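You operate a simulated robot arm through the tools that you are given. There is no shell and no other tool.

Carry out the task below with a simulated two-armed robot. There is one attempt and no reset: what you move stays moved.

TASK
Let product run down into the drum till its gauge passes 10 litres.
Fine: shut the drum cock first; use the drum rocker in the air valve box, switch it off before 20 litres and shut the door; leave the skid stopped. Where these are worked on the way, their far stop is far enough and under half their travel is too little: door of the air valve box.

It is judged by the outcome, as a careful person would: the job done as asked, and still so three seconds after it is handed in. It fails if anything else is knocked over, pushed out of place, dropped, spilled or broken.

THE ROBOT
Two 7-joint arms with fingered hands on one trunk that stands fixed in place. Base frame: the origin is at the foot of the trunk, x ahead of it, y to its left, z up. Readings come in mm, rad, newtons and seconds.
The left shoulder is at [16, 173, 1301], the right one opposite. Each reaches about 777 mm from its shoulder. Payload 3.5 kg a hand.
The tool frame of a hand sits at the grasp point between the pads (the TCP): z along the fingers, y along the line on which they close. The tips reach 25 mm beyond it. The gripper opens to 88 mm; its body begins 29 mm behind the TCP. The gripper is a hand of 3 fingers: y runs from the thumb to the fingers, the wrist lies at [-13, -97, -162] in the tool frame, and closing takes about 1.5 s.
Orientation is told as [roll, pitch, yaw] about the base's x, y, z axes, in that order, counted from this pose: with the fingers straight down and the wrist toward the robot, the tool's x, y and z point along [0, 1, 0], [1, 0, 0] and [0, 0, -1] of the base frame.

THE INTERFACE
- The arms move only by the tool arm_command. It takes "left_series", "right_series" or both (then of equal length, played together; a hand with none holds still); each is a list of rows, each an object of numbers (a shift or turn left out is 0, a gripper value left out holds the last): "x", "y", "z": the shift along the tool's x, y, z in units of 40 mm (1.0 is 40 mm); "rx", "ry", "rz": the turn, a rotation vector about the tool's x, y, z in units of 5 degrees (1.0 is 5 degrees). In form: [{"x": .., "y": .., "z": .., "rx": .., "ry": .., "rz": ..}, ...]. A call has 1 to 20 rows; each row shifts and turns the commanded pose from where the row before left it, along the tool's axes as they then stand. "left_claw" and "right_claw" are, for a hand that has rows, the opening, from 0 (shut) to 1 (fully open), set as the call begins (left out, the last holds). A call with a number of a shift or a turn outside -1 to 1 is refused whole. Each row takes 0.2 s and may step no farther than 50 mm and 0.15 rad from the row before; otherwise, or with a gripper value out of range, the whole call is refused. Where a pose cannot be reached the arm comes as near as it can. A force on the tool above 90 N (or 10 N above the force at the start of the call, whichever is more), or a blocked arm, ends the call early, and 0.2 s more pass. The fingers move at their own pace (about 72 mm/s each) and stop on an object; they squeeze with about 27 N. The grip force told is the motor's: it shows also when the fingers shut on nothing. Time passes only in rows, and 0.2 s behind the last, so rows that do not move let the fingers close. The reply holds the time, the measured pose of the TCP, the force on the tool along the base axes, the opening and the grip force, in the units named above and with some noise, with the torque about the TCP (base axes, N m) and any sound that the robot's microphone picked up.
- Cameras (640 x 400 px; columns grow to the right, rows downward): "scene" is now at [86.8, -29.5, 1537.4]; the picture's right is [-0.33, -0.94, 0.01], its down [-0.48, 0.16, -0.86] and it looks along [0.81, -0.29, -0.51] (base axes); focal length 284 px, centre (320, 200). "left" rides on the left gripper at [-58, -85, -99] in its tool frame; the picture's right is [-0.67, -0.35, 0.66], its down [0.69, -0.63, 0.37] and it looks along [0.28, 0.69, 0.66] (tool axes); focal length 261 px, centre (320, 200). "right" rides on the right gripper at [58, -85, -99] in its tool frame; the picture's right is [-0.67, 0.35, -0.66], its down [-0.69, -0.63, 0.37] and it looks along [-0.29, 0.69, 0.66] (tool axes); focal length 261 px, centre (320, 200). There is no depth. A picture from a camera that has moved, and an enlarged one, comes with that camera's place and axes in the base frame and with its lens.
- snapshot(camera): a new picture of that camera. It takes no simulated time.
- raise_lower(by): moves the trunk up (or, below 0, down) by that many mm; the arms and the scene camera ride with it, the base frame stays. It gives what a move gives, with no picture.
- finger_targets(index, middle, thumb_bend, thumb_turn, hand): sets how far each is bent, from 0 (flat) to 1 (curled in); at 0.3 the hand is open as for a grip, at 0.7 the pads meet at the TCP. One left out holds its place. A second passes; each finger stops where it meets its share of the squeeze, and holds until it gets a number again. A gripper value or a shape takes the hand back. It gives what a move gives, with no picture; readings hold the bend of each and the force on the fingers (four entries, about 0 where the hand has none), thumb and palm. thumb_turn goes from beside the hand (0) to across from the fingers (1), as for a grip.
- preshape(shape, hand): the hand has 3 fingers and takes this shape, open, in about a second: jaw (thumb against the fingers, like two jaws); tri (thumb and two fingers); tip (a fingertip pinch); poke (one finger out to press); point (the index stretched); flat (the hand flat); cup (the hand cupped); fist (a fist). The gripper value then closes the fingers along that shape, each until it touches; the sizes above hold for jaw. It gives what a move gives, with no picture.
- aim_head(pan, tilt): turns the head with the scene camera to pan (to the left, within 1.501 rad either way) and tilt (down, from -0.506 to 1.204), counted from straight ahead of the robot (the tilt from the chest, where the trunk bows). It gives what a move gives.
- zoom(camera, box): a new picture of the part [left, top, right, bottom] of that camera's present view, enlarged. It takes no simulated time.
- job_done(): hands the job in; it is judged then, once.

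Places have to be worked out from the pictures, the camera data and where the tool is seen. Open the grippers and draw the arms clear of the work before you hand the job in, unless the task says otherwise.

The tools are called as name(argument=value, ...) on one line, values as JSON. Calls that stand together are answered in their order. arm_command: Moves the arms, as the interface text tells. Its arguments: {"type":"object","properties":{"left_series":{"type":"array","items":{"type":"object","properties":{"x":{"type":"number"},"y":{"type":"number"},"z":{"type":"number"},"rx":{"type":"number"},"ry":{"type":"number"},"rz":{"type":"number"}}}},"left_claw":{"type":"number"},"right_series":{"type":"array","items":{"type":"object","properties":{"x":{"type":"number"},"y":{"type":"number"},"z":{"type":"number"},"rx":{"type":"number"},"ry":{"type":"number"},"rz":{"type":"number"}}}},"right_claw":{"type":"number"}},"required":[]} The other tools are called the same way: raise_lower (by) moves the trunk up or down; preshape (shape, hand) gives the hand a shape; finger_targets (index, middle, thumb_bend, thumb_turn, hand) moves the fingers one by one; aim_head (pan, tilt) turns the head that bears the scene camera; snapshot (camera) takes a picture; zoom (camera, box) takes an enlarged picture of a part of a camera's view; job_done () hands the job in.

At the start:

```text
clock: 0.0
left_ee_pos: [454.2, 72.1, 1365.5]
left_tool_rot: [-0.001, 0.0, 0.002]
left_force: [0.5, -0.7, 0.6]
left_ft_torque: [-0.02, 0.0, -0.04]
left_opening: 87.7
left_gripper_force: 0.0
left_shape: jaw
left_bend: [0.3, 0.3, 0.3, 0.98]
left_finger forces: [0.0, 0.1, 0.1, 0.1, 0.0, 0.0]
right_ee_pos: [388.0, -402.4, 1366.8]
right_tool_rot: [-0.001, 0.001, 0.002]
right_force: [0.9, 0.0, 0.2]
right_ft_torque: [-0.01, -0.03, -0.02]
right_opening: 87.5
right_gripper_force: 0.0
right_shape: jaw
right_bend: [0.3, 0.3, 0.3, 0.98]
right_finger forces: [0.0, 0.0, 0.0, 0.0, 0.0, 0.1]
trunk travel left (down, up): [-375.0, 80.0]
head pan, tilt (commanded): [-0.337, 0.517]
```

scene: 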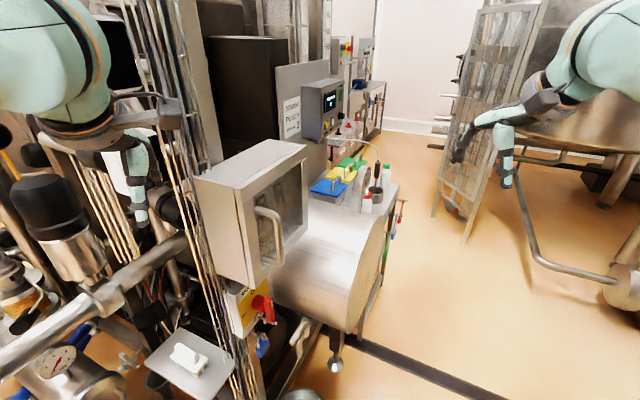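
right: 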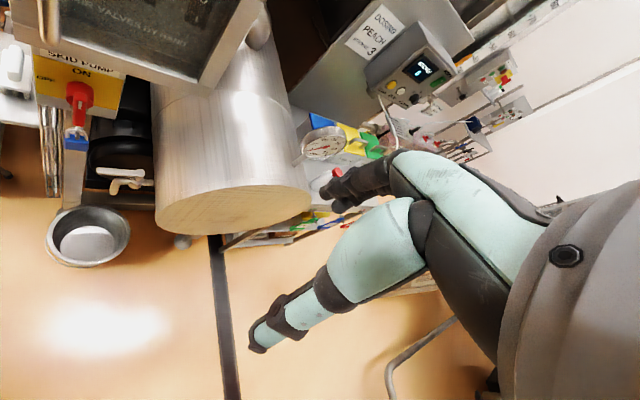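
left: 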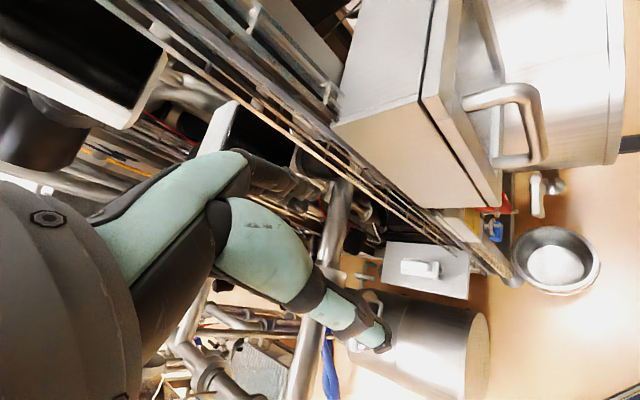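

I start by looking at the scene more closely: the air valve box with its door and handle, the drum, and whatever gauge and cock belong to it.

zoom(camera="scene", box=[140, 120, 420, 400])

zoom(camera="right", box=[0, 0, 320, 280])

zoom(camera="left", box=[320, 0, 640, 320])

```text
1.43 times, centred on (280, 260) of scene
camera zoom: at [86.8, -29.5, 1537.4], right [-0.33, -0.94, 0.01], down [-0.48, 0.16, -0.86], along [0.81, -0.29, -0.51], focal length 406 px, centre (377, 114)
```

zoom: 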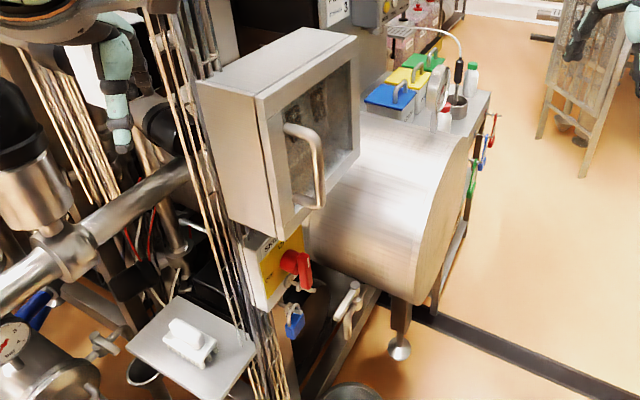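

```text
1.43 times, centred on (160, 140) of right
camera zoom: at [303.5, -344.4, 1465.8], right [0.35, -0.67, 0.66], down [-0.63, -0.69, -0.37], along [0.69, -0.28, -0.66], focal length 372 px, centre (549, 286)
```

zoom: 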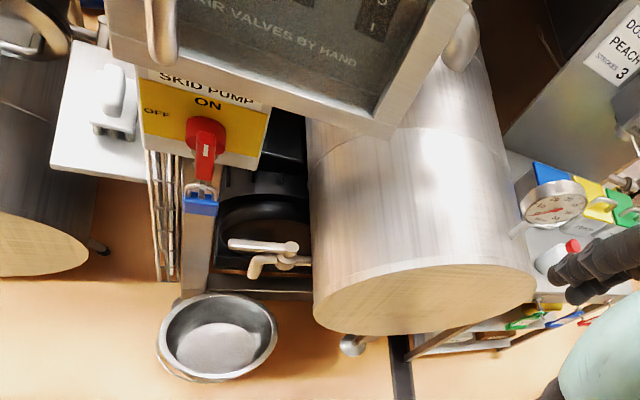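

```text
1.25 times, centred on (480, 160) of left
camera zoom: at [370.8, 13.7, 1463.6], right [-0.35, -0.67, -0.66], down [-0.63, 0.68, -0.37], along [0.69, 0.29, -0.66], focal length 326 px, centre (120, 250)
```

zoom: 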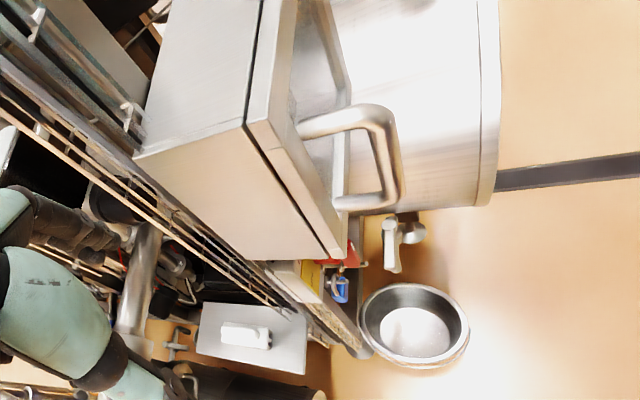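

The box with a windowed door, a red SKID PUMP switch below it, a cock above a bowl, and a drum are visible. I pan the head to see more of each and to find the drum's gauge.

aim_head(pan=-0.337, tilt=0.9)

snapshot(camera="scene")

```text
clock: 0.9
left_ee_pos: [455.5, 72.7, 1365.9]
left_tool_rot: [-0.001, -0.001, 0.002]
left_force: [0.3, 0.1, 0.7]
left_ft_torque: [-0.04, 0.0, -0.03]
left_opening: 87.7
left_gripper_force: 0.1
left_shape: jaw
left_bend: [0.3, 0.3, 0.3, 0.98]
left_finger forces: [0.1, 0.1, 0.0, 0.0, 0.0, 0.0]
right_ee_pos: [388.3, -402.5, 1367.0]
right_tool_rot: [-0.001, 0.0, 0.002]
right_force: [0.1, -0.4, 0.4]
right_ft_torque: [0.01, 0.01, 0.01]
right_opening: 87.7
right_gripper_force: 0.1
right_shape: jaw
right_bend: [0.3, 0.3, 0.3, 0.98]
right_finger forces: [0.0, 0.0, 0.1, 0.1, 0.1, 0.0]
trunk travel left (down, up): [-375.0, 80.0]
head pan, tilt (commanded): [-0.337, 0.901]
```

```text
taken
camera scene: at [72.0, -24.5, 1505.5], right [-0.33, -0.94, 0.01], down [-0.75, 0.26, -0.61], along [0.57, -0.21, -0.79], focal length 284 px, centre (320, 200)
```

scene: 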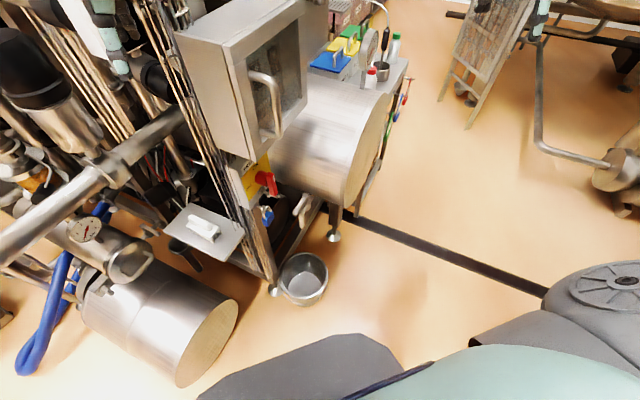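

Two steel vessels show up: one beside the box and one lower on the left with a dial near it. I zoom in on the left part and the right gauge.

zoom(camera="scene", box=[0, 180, 260, 400])

zoom(camera="scene", box=[220, 140, 360, 310])

zoom(camera="scene", box=[300, 0, 440, 140])

```text
1.82 times, centred on (130, 290) of scene
camera zoom: at [72.0, -24.5, 1505.5], right [-0.33, -0.94, 0.01], down [-0.75, 0.26, -0.61], along [0.57, -0.21, -0.79], focal length 516 px, centre (666, 36)
```

zoom: 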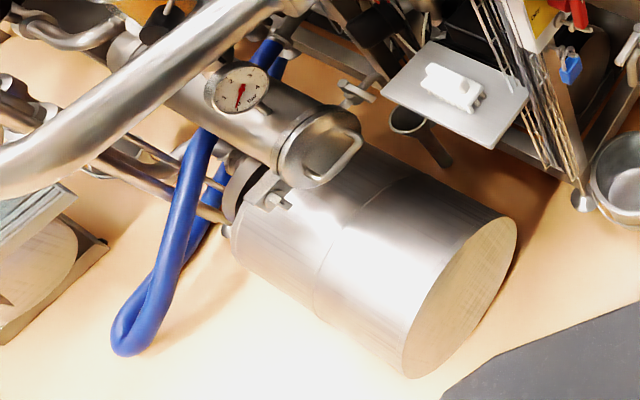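

```text
2.35 times, centred on (290, 225) of scene
camera zoom: at [72.0, -24.5, 1505.5], right [-0.33, -0.94, 0.01], down [-0.75, 0.26, -0.61], along [0.57, -0.21, -0.79], focal length 668 px, centre (391, 141)
```

zoom: 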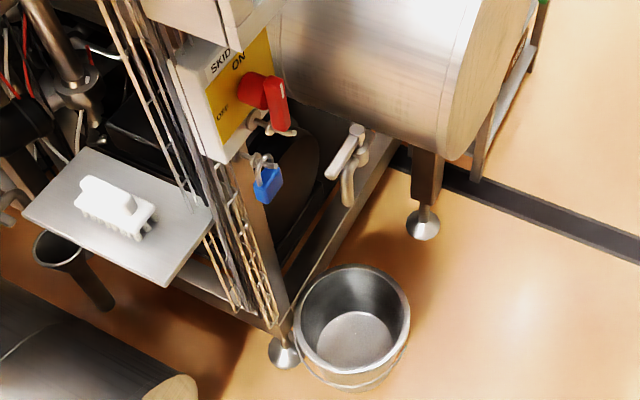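

```text
2.86 times, centred on (370, 70) of scene
camera zoom: at [72.0, -24.5, 1505.5], right [-0.33, -0.94, 0.01], down [-0.75, 0.26, -0.61], along [0.57, -0.21, -0.79], focal length 811 px, centre (177, 571)
```

zoom: 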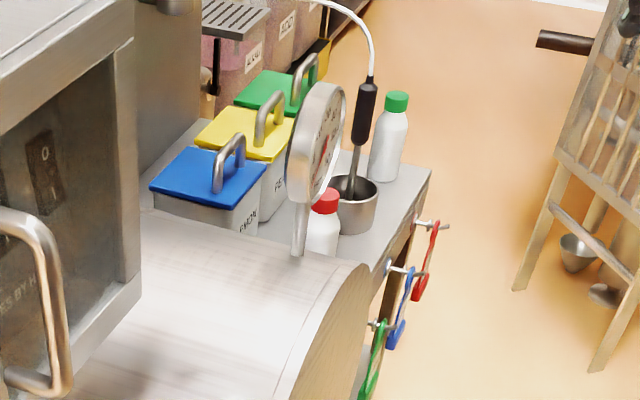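

The dial gauge stands on the drum's top, and the cock is below it above a bucket. I zoom in tightly on the cock, the switch and the gauge before moving.

zoom(camera="right", box=[60, 70, 220, 250])

zoom(camera="right", box=[280, 100, 360, 170])

zoom(camera="scene", box=[230, 150, 330, 230])

zoom(camera="right", box=[40, 0, 280, 90])

```text
2.22 times, centred on (140, 160) of right
camera zoom: at [303.4, -344.3, 1465.8], right [0.35, -0.67, 0.66], down [-0.63, -0.69, -0.37], along [0.69, -0.28, -0.66], focal length 579 px, centre (720, 289)
```

zoom: 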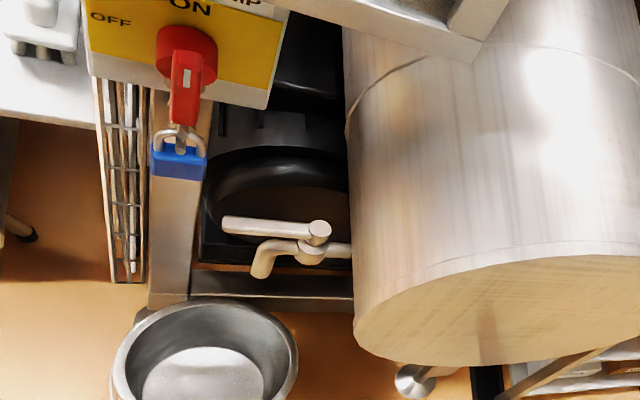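

```text
5.71 times, centred on (320, 135) of right
camera zoom: at [303.4, -344.3, 1465.8], right [0.35, -0.67, 0.66], down [-0.63, -0.69, -0.37], along [0.69, -0.28, -0.66], focal length 1489 px, centre (320, 571)
```

zoom: 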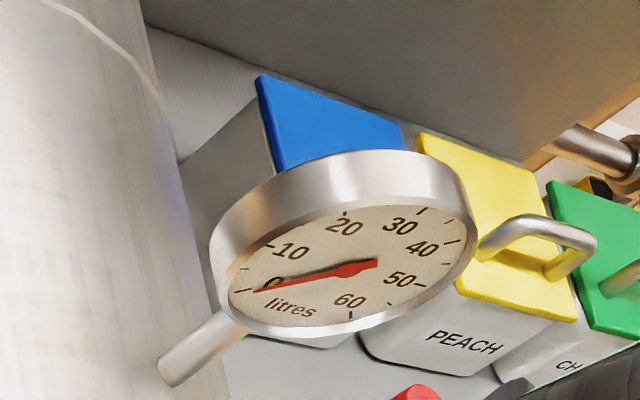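

```text
5.00 times, centred on (280, 190) of scene
camera zoom: at [72.0, -24.5, 1505.5], right [-0.33, -0.94, 0.01], down [-0.75, 0.26, -0.61], along [0.57, -0.21, -0.79], focal length 1420 px, centre (520, 250)
```

zoom: 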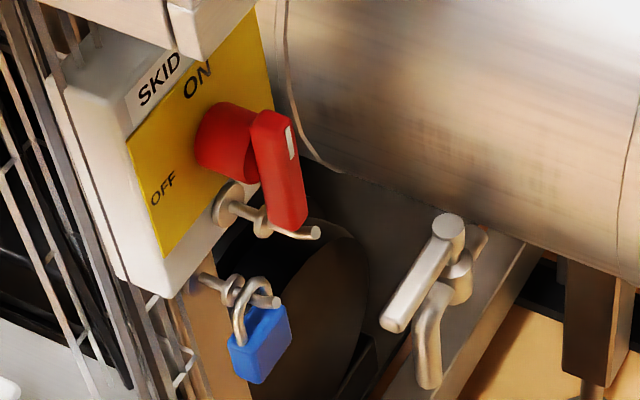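

```text
2.67 times, centred on (160, 45) of right
camera zoom: at [303.4, -344.3, 1465.8], right [0.35, -0.67, 0.66], down [-0.63, -0.69, -0.37], along [0.69, -0.28, -0.66], focal length 695 px, centre (747, 613)
```

zoom: 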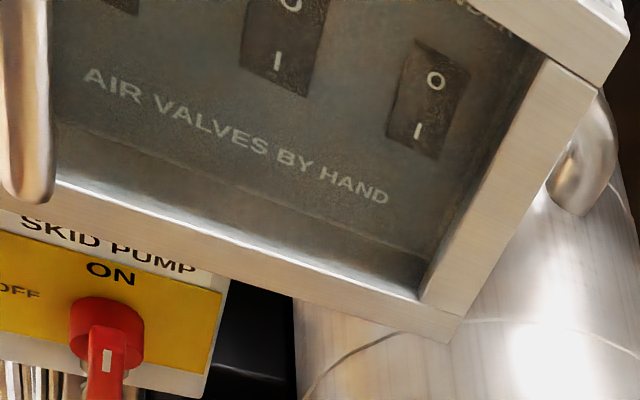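

The gauge reads 0 litres on a 0–60 scale, and the red switch seems to have its white mark toward ON, so I need better views. I look around with the head for other indications (left and right).

aim_head(pan=0.3, tilt=0.6)

snapshot(camera="scene")

aim_head(pan=-0.5, tilt=0.2)

snapshot(camera="scene")

```text
clock: 1.9
left_ee_pos: [454.8, 71.1, 1366.5]
left_tool_rot: [0.0, -0.001, 0.002]
left_force: [-0.1, -0.1, -0.4]
left_ft_torque: [-0.01, 0.01, 0.01]
left_opening: 87.7
left_gripper_force: 0.1
left_shape: jaw
left_bend: [0.3, 0.3, 0.3, 0.98]
left_finger forces: [0.0, 0.0, 0.1, 0.0, 0.0, 0.0]
right_ee_pos: [389.3, -402.7, 1367.9]
right_tool_rot: [0.001, 0.0, 0.001]
right_force: [-0.1, -0.2, -0.5]
right_ft_torque: [-0.03, -0.01, -0.01]
right_opening: 87.4
right_gripper_force: 0.0
right_shape: jaw
right_bend: [0.3, 0.3, 0.3, 0.98]
right_finger forces: [0.1, 0.0, 0.1, 0.1, 0.1, 0.1]
trunk travel left (down, up): [-375.0, 80.0]
head pan, tilt (commanded): [0.3, 0.6]
```

```text
taken
camera scene: at [85.5, 26.5, 1529.9], right [0.29, -0.96, -0.01], down [-0.56, -0.17, -0.81], along [0.78, 0.24, -0.58], focal length 284 px, centre (320, 200)
```

scene: 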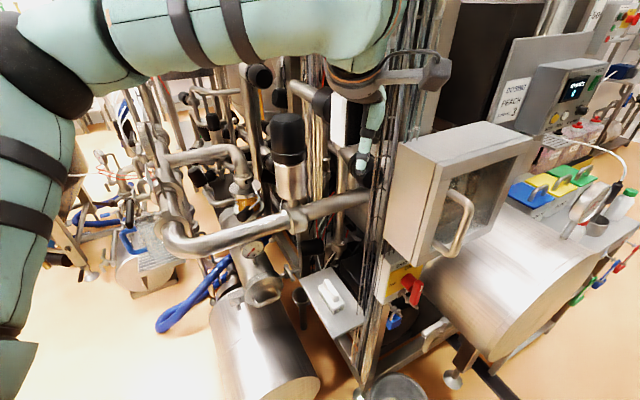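

```text
clock: 3.0
left_ee_pos: [455.2, 71.5, 1366.5]
left_tool_rot: [0.0, 0.0, 0.002]
left_force: [-0.7, 0.5, 0.8]
left_ft_torque: [-0.01, 0.01, 0.0]
left_opening: 87.3
left_gripper_force: 0.0
left_shape: jaw
left_bend: [0.3, 0.3, 0.3, 0.98]
left_finger forces: [0.0, 0.1, 0.0, 0.0, 0.0, 0.0]
right_ee_pos: [387.6, -402.6, 1366.9]
right_tool_rot: [0.0, 0.001, 0.003]
right_force: [-0.2, -0.2, 0.5]
right_ft_torque: [0.0, -0.02, 0.0]
right_opening: 87.7
right_gripper_force: 0.0
right_shape: jaw
right_bend: [0.3, 0.3, 0.3, 0.98]
right_finger forces: [0.1, 0.0, 0.0, 0.0, 0.1, 0.1]
trunk travel left (down, up): [-375.0, 80.0]
head pan, tilt (commanded): [-0.499, 0.201]
```

```text
taken
camera scene: at [83.7, -44.0, 1566.7], right [-0.48, -0.88, 0.01], down [-0.19, 0.1, -0.98], along [0.86, -0.47, -0.22], focal length 284 px, centre (320, 200)
```

scene: 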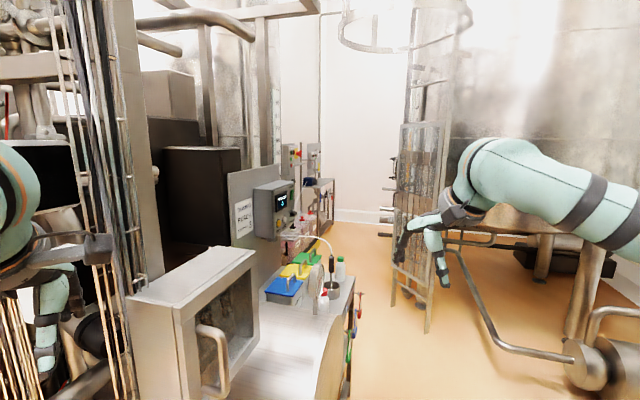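

The gauge, the switch (around [595,-56,947]) and the cock (around [637,-185,750]) have been triangulated; the cock is too low to reach from here, so I lower the trunk in steps and check the views.

raise_lower(by=-150)

snapshot(camera="right")

snapshot(camera="left")

```text
clock: 4.8
left_ee_pos: [455.1, 71.9, 1216.2]
left_tool_rot: [0.0, 0.001, 0.003]
left_force: [0.2, -0.2, 0.3]
left_ft_torque: [0.01, -0.01, 0.0]
left_opening: 87.6
left_gripper_force: 0.1
left_shape: jaw
left_bend: [0.3, 0.3, 0.3, 0.98]
left_finger forces: [0.0, 0.1, 0.0, 0.0, 0.1, 0.0]
right_ee_pos: [387.2, -402.8, 1218.0]
right_tool_rot: [-0.001, 0.001, 0.002]
right_force: [0.5, -0.1, -0.4]
right_ft_torque: [-0.01, -0.03, -0.01]
right_opening: 87.7
right_gripper_force: 0.1
right_shape: jaw
right_bend: [0.3, 0.3, 0.3, 0.98]
right_finger forces: [0.1, 0.1, 0.0, 0.0, 0.0, 0.0]
trunk travel left (down, up): [-225.0, 230.0]
head pan, tilt (commanded): [-0.499, 0.201]
```

```text
taken
camera right: at [302.9, -344.3, 1315.9], right [0.35, -0.67, 0.66], down [-0.63, -0.69, -0.37], along [0.7, -0.28, -0.66], focal length 261 px, centre (320, 200)
```

right: 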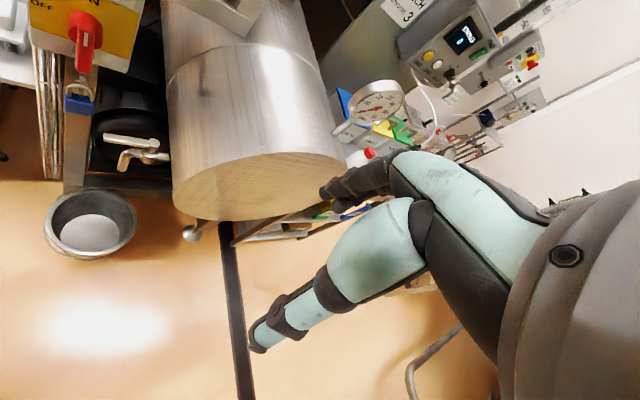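

```text
taken
camera left: at [370.2, 13.7, 1313.8], right [-0.35, -0.67, -0.66], down [-0.63, 0.68, -0.37], along [0.69, 0.29, -0.66], focal length 261 px, centre (320, 200)
```

left: 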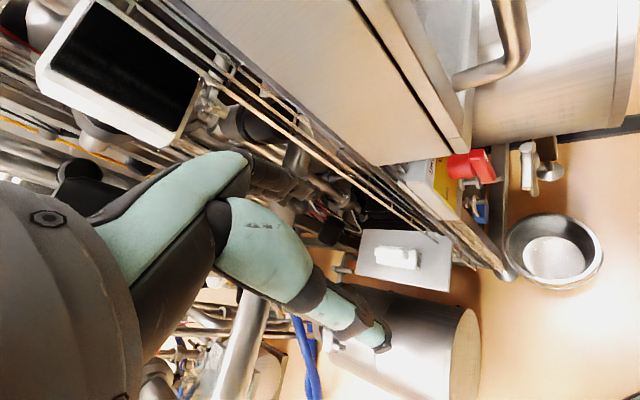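

All clear so far; the cock, switch and gauge are seen well. I lower another 150 mm and look with the right camera again.

raise_lower(by=-150)

zoom(camera="right", box=[0, 0, 240, 240])

snapshot(camera="left")

snapshot(camera="scene")

```text
clock: 6.5
left_ee_pos: [454.5, 72.3, 1066.7]
left_tool_rot: [-0.001, -0.002, 0.001]
left_force: [-0.2, -0.2, 0.7]
left_ft_torque: [0.02, -0.01, 0.01]
left_opening: 87.7
left_gripper_force: 0.1
left_shape: jaw
left_bend: [0.3, 0.3, 0.3, 0.98]
left_finger forces: [0.0, 0.0, 0.0, 0.0, 0.0, 0.1]
right_ee_pos: [388.3, -403.1, 1067.9]
right_tool_rot: [0.001, -0.002, 0.002]
right_force: [-0.4, -0.4, 0.0]
right_ft_torque: [0.0, 0.02, -0.01]
right_opening: 87.7
right_gripper_force: 0.1
right_shape: jaw
right_bend: [0.3, 0.3, 0.3, 0.98]
right_finger forces: [0.0, 0.1, 0.0, 0.0, 0.0, 0.1]
trunk travel left (down, up): [-75.0, 380.0]
head pan, tilt (commanded): [-0.499, 0.201]
```

```text
1.67 times, centred on (120, 120) of right
camera zoom: at [302.5, -344.2, 1166.4], right [0.35, -0.67, 0.66], down [-0.63, -0.69, -0.37], along [0.7, -0.28, -0.66], focal length 434 px, centre (653, 333)
```

zoom: 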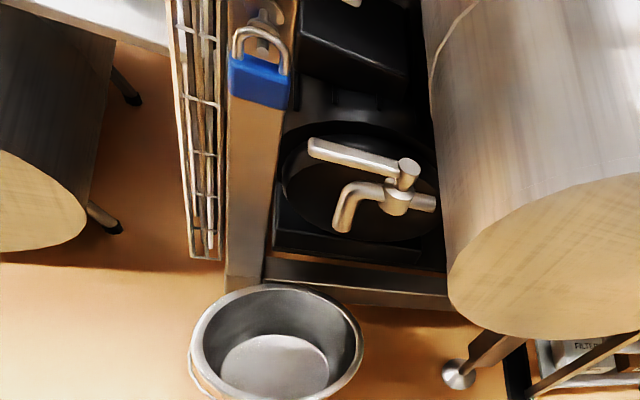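

```text
taken
camera left: at [369.6, 13.8, 1164.3], right [-0.35, -0.67, -0.66], down [-0.63, 0.68, -0.37], along [0.7, 0.29, -0.66], focal length 261 px, centre (320, 200)
```

left: 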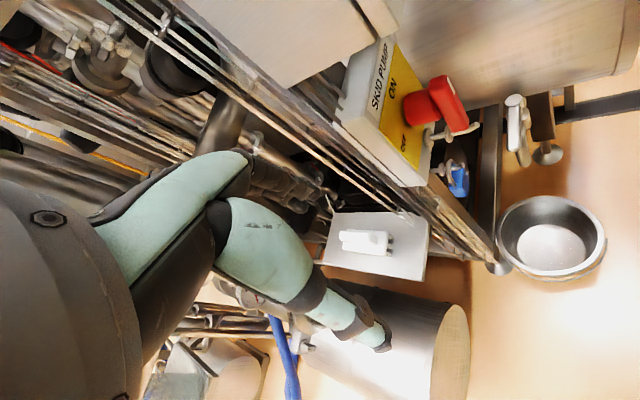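

```text
taken
camera scene: at [274.7, -44.0, 1191.0], right [-0.45, -0.88, 0.18], down [-0.52, 0.1, -0.85], along [0.73, -0.47, -0.5], focal length 284 px, centre (320, 200)
```

scene: 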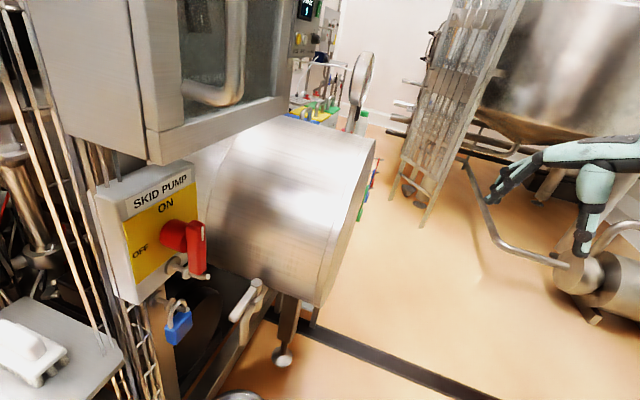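

The lowered view gives a nearly frontal look at the skid pump switch and the cock. I zoom on both.

zoom(camera="scene", box=[90, 150, 250, 290])

zoom(camera="scene", box=[180, 250, 340, 400])

zoom(camera="right", box=[90, 40, 190, 140])

zoom(camera="left", box=[330, 40, 560, 200])

```text
2.86 times, centred on (170, 220) of scene
camera zoom: at [274.7, -44.0, 1191.0], right [-0.45, -0.88, 0.18], down [-0.52, 0.1, -0.85], along [0.73, -0.47, -0.5], focal length 811 px, centre (749, 143)
```

zoom: 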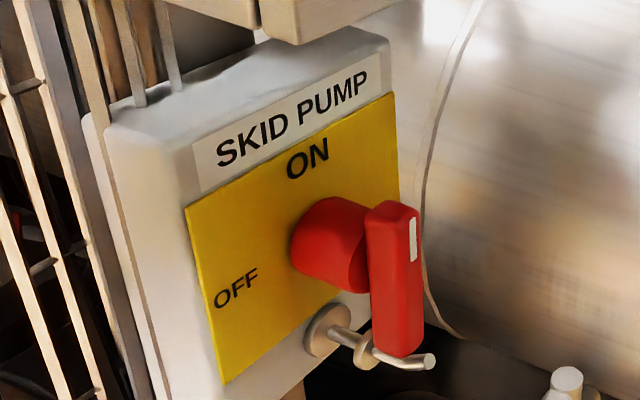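

```text
2.67 times, centred on (260, 325) of scene
camera zoom: at [274.7, -44.0, 1191.0], right [-0.45, -0.88, 0.18], down [-0.52, 0.1, -0.85], along [0.73, -0.47, -0.5], focal length 757 px, centre (480, -133)
```

zoom: 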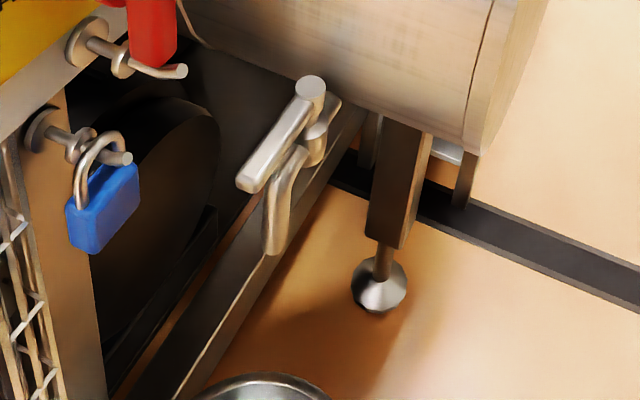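

```text
4.00 times, centred on (140, 90) of right
camera zoom: at [302.5, -344.2, 1166.4], right [0.35, -0.67, 0.66], down [-0.63, -0.69, -0.37], along [0.7, -0.28, -0.66], focal length 1043 px, centre (1040, 640)
```

zoom: 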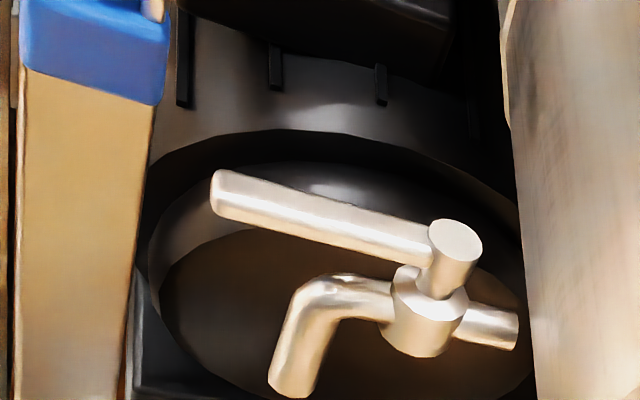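

```text
2.50 times, centred on (445, 120) of left
camera zoom: at [369.6, 13.8, 1164.3], right [-0.35, -0.67, -0.66], down [-0.63, 0.68, -0.37], along [0.7, 0.29, -0.66], focal length 652 px, centre (8, 400)
```

zoom: 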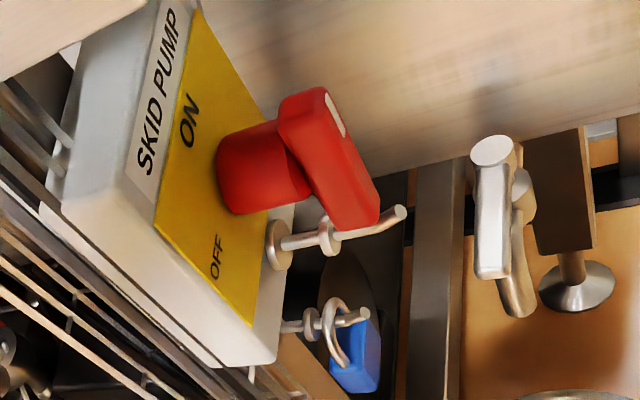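

The isolator's white mark is at the top, toward ON, and the cock lever lies in line with its pipe (open). I look for other signs of whether the skid runs: the pressure dial, displays and panels.

zoom(camera="right", box=[330, 0, 600, 170])

aim_head(pan=-0.3, tilt=-0.3)

snapshot(camera="scene")

aim_head(pan=0.5, tilt=0.4)

snapshot(camera="scene")

```text
2.35 times, centred on (465, 85) of right
camera zoom: at [302.5, -344.2, 1166.4], right [0.35, -0.67, 0.66], down [-0.63, -0.69, -0.37], along [0.7, -0.28, -0.66], focal length 613 px, centre (-21, 471)
```

zoom: 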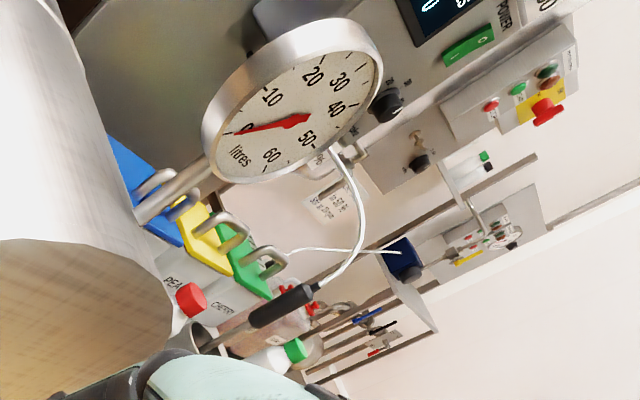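

```text
clock: 7.4
left_ee_pos: [454.7, 73.0, 1066.6]
left_tool_rot: [0.0, 0.0, 0.003]
left_force: [-0.8, -0.4, -0.5]
left_ft_torque: [0.01, 0.01, -0.01]
left_opening: 87.7
left_gripper_force: 0.1
left_shape: jaw
left_bend: [0.3, 0.3, 0.3, 0.98]
left_finger forces: [0.0, 0.0, 0.0, 0.0, 0.0, 0.1]
right_ee_pos: [389.0, -402.7, 1068.6]
right_tool_rot: [0.001, 0.0, 0.003]
right_force: [-0.4, 0.3, -0.5]
right_ft_torque: [0.0, 0.01, 0.03]
right_opening: 87.6
right_gripper_force: 0.0
right_shape: jaw
right_bend: [0.3, 0.3, 0.3, 0.98]
right_finger forces: [0.0, 0.0, 0.0, 0.0, 0.1, 0.0]
trunk travel left (down, up): [-75.0, 380.0]
head pan, tilt (commanded): [-0.3, -0.3]
```

```text
taken
camera scene: at [285.5, -22.7, 1233.9], right [-0.28, -0.96, 0.11], down [-0.09, -0.09, -0.99], along [0.96, -0.28, -0.06], focal length 284 px, centre (320, 200)
```

scene: 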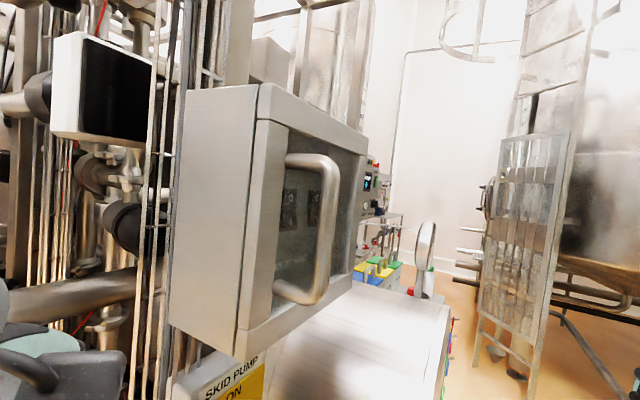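

```text
clock: 8.6
left_ee_pos: [455.9, 72.6, 1066.5]
left_tool_rot: [0.0, 0.001, 0.003]
left_force: [1.1, 0.2, 0.9]
left_ft_torque: [-0.01, -0.01, 0.03]
left_opening: 87.7
left_gripper_force: 0.1
left_shape: jaw
left_bend: [0.3, 0.3, 0.3, 0.98]
left_finger forces: [0.1, 0.0, 0.0, 0.0, 0.1, 0.0]
right_ee_pos: [388.4, -403.2, 1067.3]
right_tool_rot: [0.0, 0.001, 0.002]
right_force: [0.6, 1.7, -0.1]
right_ft_torque: [0.01, -0.01, 0.0]
right_opening: 87.8
right_gripper_force: 0.1
right_shape: jaw
right_bend: [0.3, 0.3, 0.3, 0.98]
right_finger forces: [0.1, 0.1, 0.0, 0.0, 0.0, 0.0]
trunk travel left (down, up): [-75.0, 380.0]
head pan, tilt (commanded): [0.499, 0.4]
```

```text
taken
camera scene: at [268.4, 44.9, 1173.6], right [0.44, -0.88, -0.18], down [-0.66, -0.19, -0.73], along [0.61, 0.44, -0.66], focal length 284 px, centre (320, 200)
```

scene: 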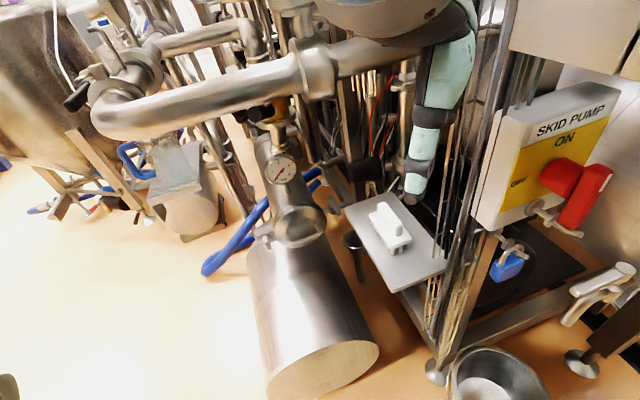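

I zoom into the pressure dial on the skid and the black screen to check whether the skid is running.

zoom(camera="scene", box=[240, 130, 340, 230])

aim_head(pan=0.2, tilt=-0.35)

snapshot(camera="scene")

```text
4.00 times, centred on (290, 180) of scene
camera zoom: at [268.4, 44.9, 1173.6], right [0.44, -0.88, -0.18], down [-0.66, -0.19, -0.73], along [0.61, 0.44, -0.66], focal length 1136 px, centre (440, 280)
```

zoom: 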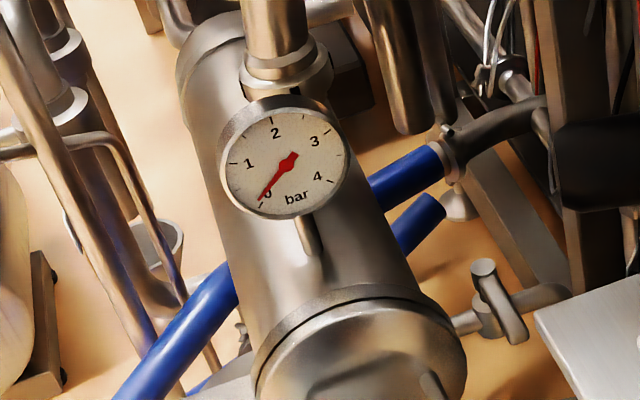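

```text
clock: 9.7
left_ee_pos: [455.5, 71.8, 1066.6]
left_tool_rot: [0.0, 0.001, 0.001]
left_force: [-0.7, -0.6, -0.2]
left_ft_torque: [0.02, -0.01, -0.01]
left_opening: 87.8
left_gripper_force: 0.1
left_shape: jaw
left_bend: [0.3, 0.3, 0.3, 0.98]
left_finger forces: [0.0, 0.0, 0.0, 0.1, 0.0, 0.1]
right_ee_pos: [388.7, -403.3, 1066.8]
right_tool_rot: [0.001, 0.0, 0.001]
right_force: [0.0, -0.2, 0.2]
right_ft_torque: [0.0, -0.02, -0.01]
right_opening: 87.4
right_gripper_force: 0.0
right_shape: jaw
right_bend: [0.3, 0.3, 0.3, 0.98]
right_finger forces: [0.1, 0.0, 0.0, 0.0, 0.0, 0.1]
trunk travel left (down, up): [-75.0, 380.0]
head pan, tilt (commanded): [0.201, -0.351]
```

```text
taken
camera scene: at [286.3, 15.8, 1237.8], right [0.19, -0.98, -0.07], down [-0.03, 0.07, -1.0], along [0.98, 0.19, -0.02], focal length 284 px, centre (320, 200)
```

scene: 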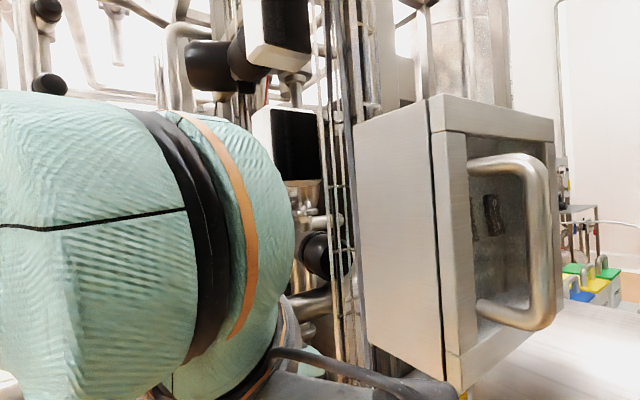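

The skid's pressure dial shows 0 bar and there is no sound, so the skid seems stopped at present. Triangulation puts the cock pivot at about [648,-178,756] with its lever tip at [592,-120,746]; I bring the right hand nearer for a close view of the cock, staying clear of the drum's end face.

arm_command(right_series=[{"x": 0.51, "y": 0.31, "z": 0.835}, {"x": 0.51, "y": 0.31, "z": 0.835}, {"x": 0.51, "y": 0.31, "z": 0.835}, {"x": 0.51, "y": 0.31, "z": 0.835}, {"x": 0.51, "y": 0.31, "z": 0.835}])

aim_head(pan=-0.4, tilt=0.4)

snapshot(camera="right")

snapshot(camera="scene")

```text
clock: 10.9
left_ee_pos: [456.6, 72.9, 1066.3]
left_tool_rot: [-0.002, 0.002, 0.001]
left_force: [-0.3, -0.6, 0.3]
left_ft_torque: [0.0, 0.05, 0.01]
left_opening: 87.7
left_gripper_force: 0.0
left_shape: jaw
left_bend: [0.3, 0.3, 0.3, 0.98]
left_finger forces: [0.1, 0.0, 0.1, 0.1, 0.0, 0.0]
right_ee_pos: [450.0, -301.1, 901.2]
right_tool_rot: [0.002, -0.001, 0.001]
right_force: [-0.1, -0.9, -0.3]
right_ft_torque: [-0.02, 0.0, 0.03]
right_opening: 87.7
right_gripper_force: 0.1
right_shape: jaw
right_bend: [0.3, 0.3, 0.3, 0.98]
right_finger forces: [0.0, 0.0, 0.0, 0.0, 0.0, 0.1]
trunk travel left (down, up): [-75.0, 380.0]
head pan, tilt (commanded): [0.201, -0.351]
```

```text
clock: 12.0
left_ee_pos: [454.9, 72.2, 1064.9]
left_tool_rot: [0.001, 0.0, 0.002]
left_force: [0.1, -0.9, -0.1]
left_ft_torque: [0.01, 0.0, 0.03]
left_opening: 87.6
left_gripper_force: 0.1
left_shape: jaw
left_bend: [0.3, 0.3, 0.3, 0.98]
left_finger forces: [0.0, 0.0, 0.1, 0.1, 0.0, 0.0]
right_ee_pos: [449.4, -300.9, 901.2]
right_tool_rot: [0.001, 0.001, 0.004]
right_force: [-0.6, 0.2, 0.4]
right_ft_torque: [0.04, -0.02, 0.03]
right_opening: 87.9
right_gripper_force: 0.0
right_shape: jaw
right_bend: [0.3, 0.3, 0.3, 0.98]
right_finger forces: [0.0, 0.0, 0.0, 0.0, 0.0, 0.0]
trunk travel left (down, up): [-75.0, 380.0]
head pan, tilt (commanded): [-0.4, 0.4]
```

```text
taken
camera right: at [364.4, -243.2, 1001.2], right [0.35, -0.67, 0.66], down [-0.63, -0.69, -0.37], along [0.69, -0.28, -0.66], focal length 261 px, centre (320, 200)
```

right: 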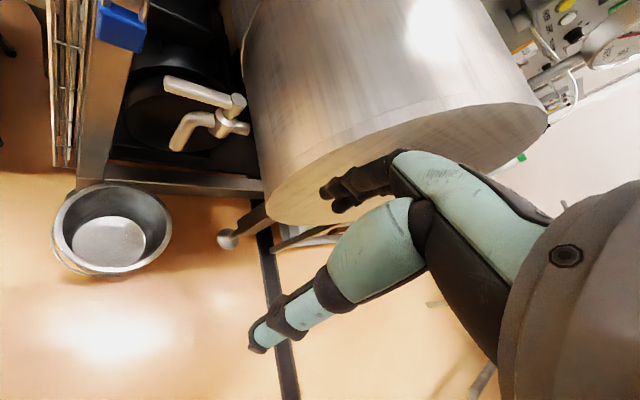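

```text
taken
camera scene: at [272.1, -35.4, 1172.2], right [-0.36, -0.92, 0.14], down [-0.67, 0.15, -0.72], along [0.65, -0.36, -0.67], focal length 284 px, centre (320, 200)
```

scene: 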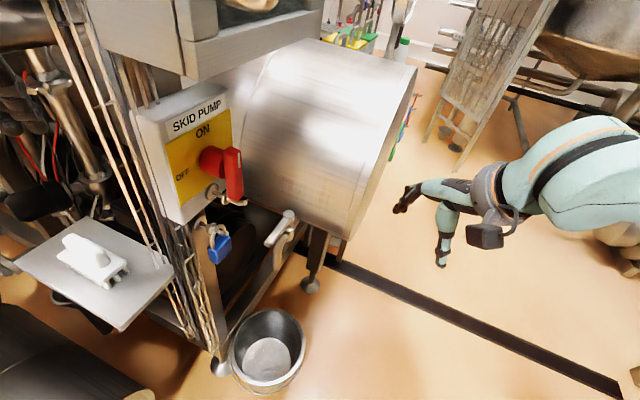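

I zoom on the cock from this nearer viewpoint to look for stops that tell its turning direction.

zoom(camera="right", box=[130, 50, 270, 170])

zoom(camera="scene", box=[190, 180, 330, 310])

```text
3.33 times, centred on (200, 110) of right
camera zoom: at [364.4, -243.2, 1001.2], right [0.35, -0.67, 0.66], down [-0.63, -0.69, -0.37], along [0.69, -0.28, -0.66], focal length 869 px, centre (720, 500)
```

zoom: 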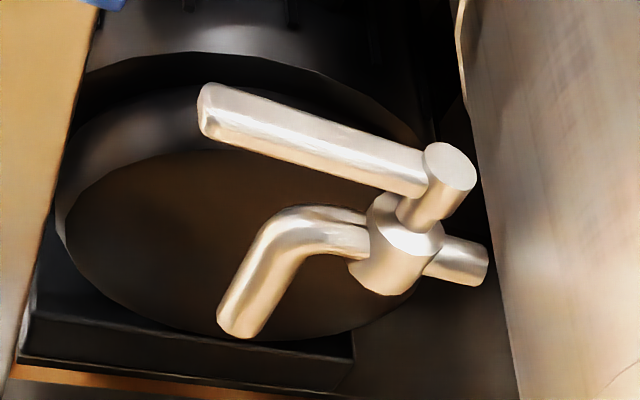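

```text
3.08 times, centred on (260, 245) of scene
camera zoom: at [272.1, -35.4, 1172.2], right [-0.36, -0.92, 0.14], down [-0.67, 0.15, -0.72], along [0.65, -0.36, -0.67], focal length 874 px, centre (505, 62)
```

zoom: 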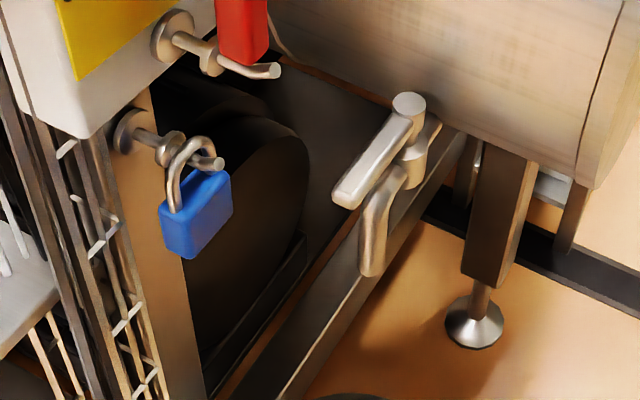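

No stop is visible, so I'll try by feel. The left hand coming from the left has more room beside the drum; I retreat the right hand first to use its camera as an observer.

arm_command(right_series=[{"x": -0.6, "y": -0.31, "z": -0.8}, {"x": -0.6, "y": -0.31, "z": -0.8}, {"x": -0.6, "y": -0.31, "z": -0.6}, {"x": -0.6, "y": -0.31, "z": -0.5}, {"x": -0.6, "y": -0.31, "z": -0.3}], left_series=[{"x": -0.36, "y": -0.12, "z": 0.7}, {"x": -0.36, "y": -0.12, "z": 0.7}, {"x": -0.36, "y": -0.12, "z": 0.7}, {"x": -0.36, "y": -0.12, "z": 0.7}, {"x": -0.36, "y": -0.12, "z": 0.5}])

snapshot(camera="left")

snapshot(camera="right")

snapshot(camera="scene")

```text
clock: 13.2
left_ee_pos: [430.0, -1.3, 934.3]
left_tool_rot: [0.003, -0.001, -0.002]
left_force: [0.2, 0.0, -0.9]
left_ft_torque: [0.01, 0.0, -0.01]
left_opening: 87.8
left_gripper_force: 0.0
left_shape: jaw
left_bend: [0.3, 0.3, 0.3, 0.98]
left_finger forces: [0.1, 0.1, 0.0, 0.0, 0.0, 0.0]
right_ee_pos: [387.0, -421.2, 1020.2]
right_tool_rot: [0.002, 0.002, 0.002]
right_force: [0.1, -0.5, 0.1]
right_ft_torque: [-0.03, -0.02, 0.01]
right_opening: 88.0
right_gripper_force: 0.0
right_shape: jaw
right_bend: [0.3, 0.3, 0.3, 0.98]
right_finger forces: [0.0, 0.1, 0.0, 0.0, 0.0, 0.0]
trunk travel left (down, up): [-75.0, 380.0]
head pan, tilt (commanded): [-0.4, 0.4]
```

```text
taken
camera left: at [345.6, -59.4, 1031.9], right [-0.35, -0.67, -0.66], down [-0.63, 0.69, -0.37], along [0.7, 0.28, -0.66], focal length 261 px, centre (320, 200)
```

left: 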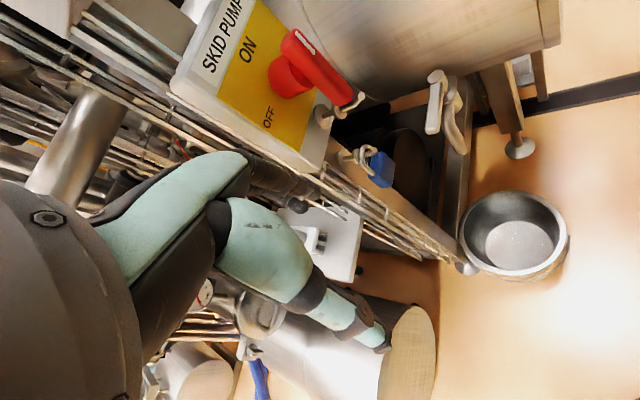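

```text
taken
camera right: at [303.3, -363.2, 1118.9], right [0.35, -0.67, 0.65], down [-0.63, -0.69, -0.37], along [0.69, -0.28, -0.66], focal length 261 px, centre (320, 200)
```

right: 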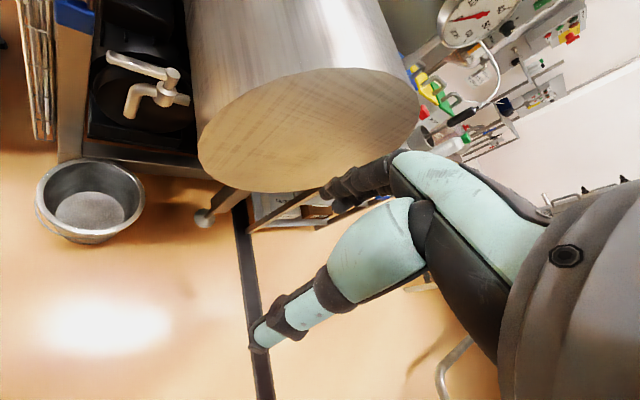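

```text
taken
camera scene: at [271.9, -36.6, 1172.1], right [-0.36, -0.92, 0.14], down [-0.67, 0.15, -0.72], along [0.65, -0.36, -0.67], focal length 284 px, centre (320, 200)
```

scene: 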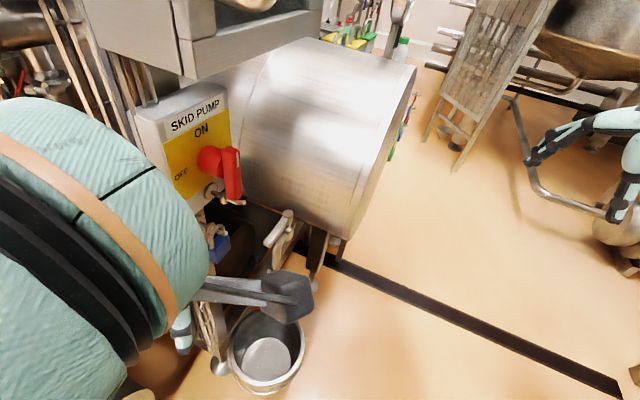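

Both hands are clear. Working out the room, the right hand with a small yaw fits best between the drum and the switch pins, so I move the left hand back a little as observer and bring the right hand down in front of the cock, turned 25°.

arm_command(right_series=[{"x": 0.61, "y": 0.225, "z": 0.785}, {"x": 0.61, "y": 0.225, "z": 0.785}, {"x": 0.61, "y": 0.225, "z": 0.785}, {"x": 0.61, "y": 0.225, "z": 0.785}, {"x": 0.61, "y": 0.225, "z": 0.785}, {"x": 0.61, "y": 0.225, "z": 0.785}, {"x": 0.61, "y": 0.225, "z": 0.785}, {"rz": -1}, {"rz": -1}, {"rz": -1}, {"rz": -1}, {"rz": -1}], left_series=[{"x": 0.5, "y": -0.3, "z": -0.2}, {"x": 0.5, "y": -0.3, "z": -0.2}, {"x": 0.5, "y": -0.3, "z": -0.2}, {}, {}, {}, {}, {}, {}, {}, {}, {}])

snapshot(camera="left")

snapshot(camera="right")

snapshot(camera="scene")

```text
clock: 15.8
left_ee_pos: [395.1, 63.3, 955.6]
left_tool_rot: [0.002, 0.004, 0.006]
left_force: [-0.4, -0.5, 0.5]
left_ft_torque: [0.0, 0.01, 0.04]
left_opening: 87.6
left_gripper_force: 0.1
left_shape: jaw
left_bend: [0.3, 0.3, 0.3, 0.98]
left_finger forces: [0.0, 0.0, 0.0, 0.0, 0.1, 0.1]
right_ee_pos: [450.5, -271.7, 825.2]
right_tool_rot: [0.0, -0.001, 0.441]
right_force: [0.5, 0.5, 0.3]
right_ft_torque: [-0.01, -0.01, 0.02]
right_opening: 87.9
right_gripper_force: 0.1
right_shape: jaw
right_bend: [0.3, 0.3, 0.3, 0.98]
right_finger forces: [0.0, 0.0, 0.0, 0.1, 0.0, 0.1]
right hand out of reach, approached as far as the arm can: row 4, 5, 6
trunk travel left (down, up): [-75.0, 380.0]
head pan, tilt (commanded): [-0.4, 0.4]
```

```text
taken
camera left: at [312.0, 3.9, 1053.6], right [-0.35, -0.67, -0.66], down [-0.64, 0.68, -0.36], along [0.69, 0.29, -0.66], focal length 261 px, centre (320, 200)
```

left: 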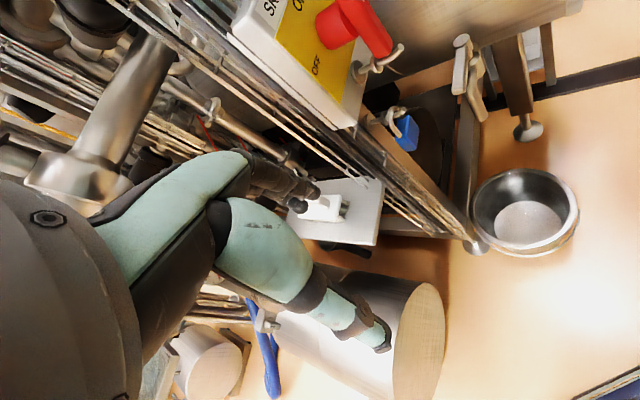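

```text
taken
camera right: at [348.8, -255.8, 923.6], right [0.6, -0.46, 0.66], down [-0.28, -0.89, -0.37], along [0.75, 0.04, -0.66], focal length 261 px, centre (320, 200)
```

right: 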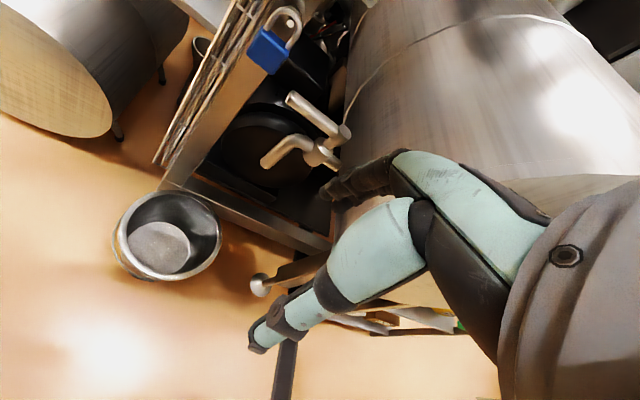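

```text
taken
camera scene: at [279.7, -10.5, 1172.2], right [-0.11, -0.99, 0.04], down [-0.68, 0.04, -0.74], along [0.73, -0.11, -0.68], focal length 284 px, centre (320, 200)
```

scene: 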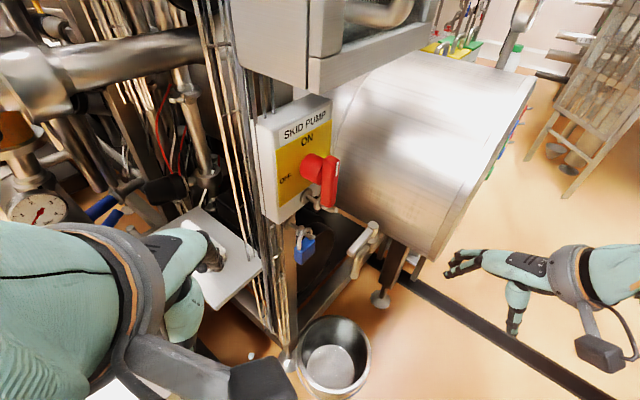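

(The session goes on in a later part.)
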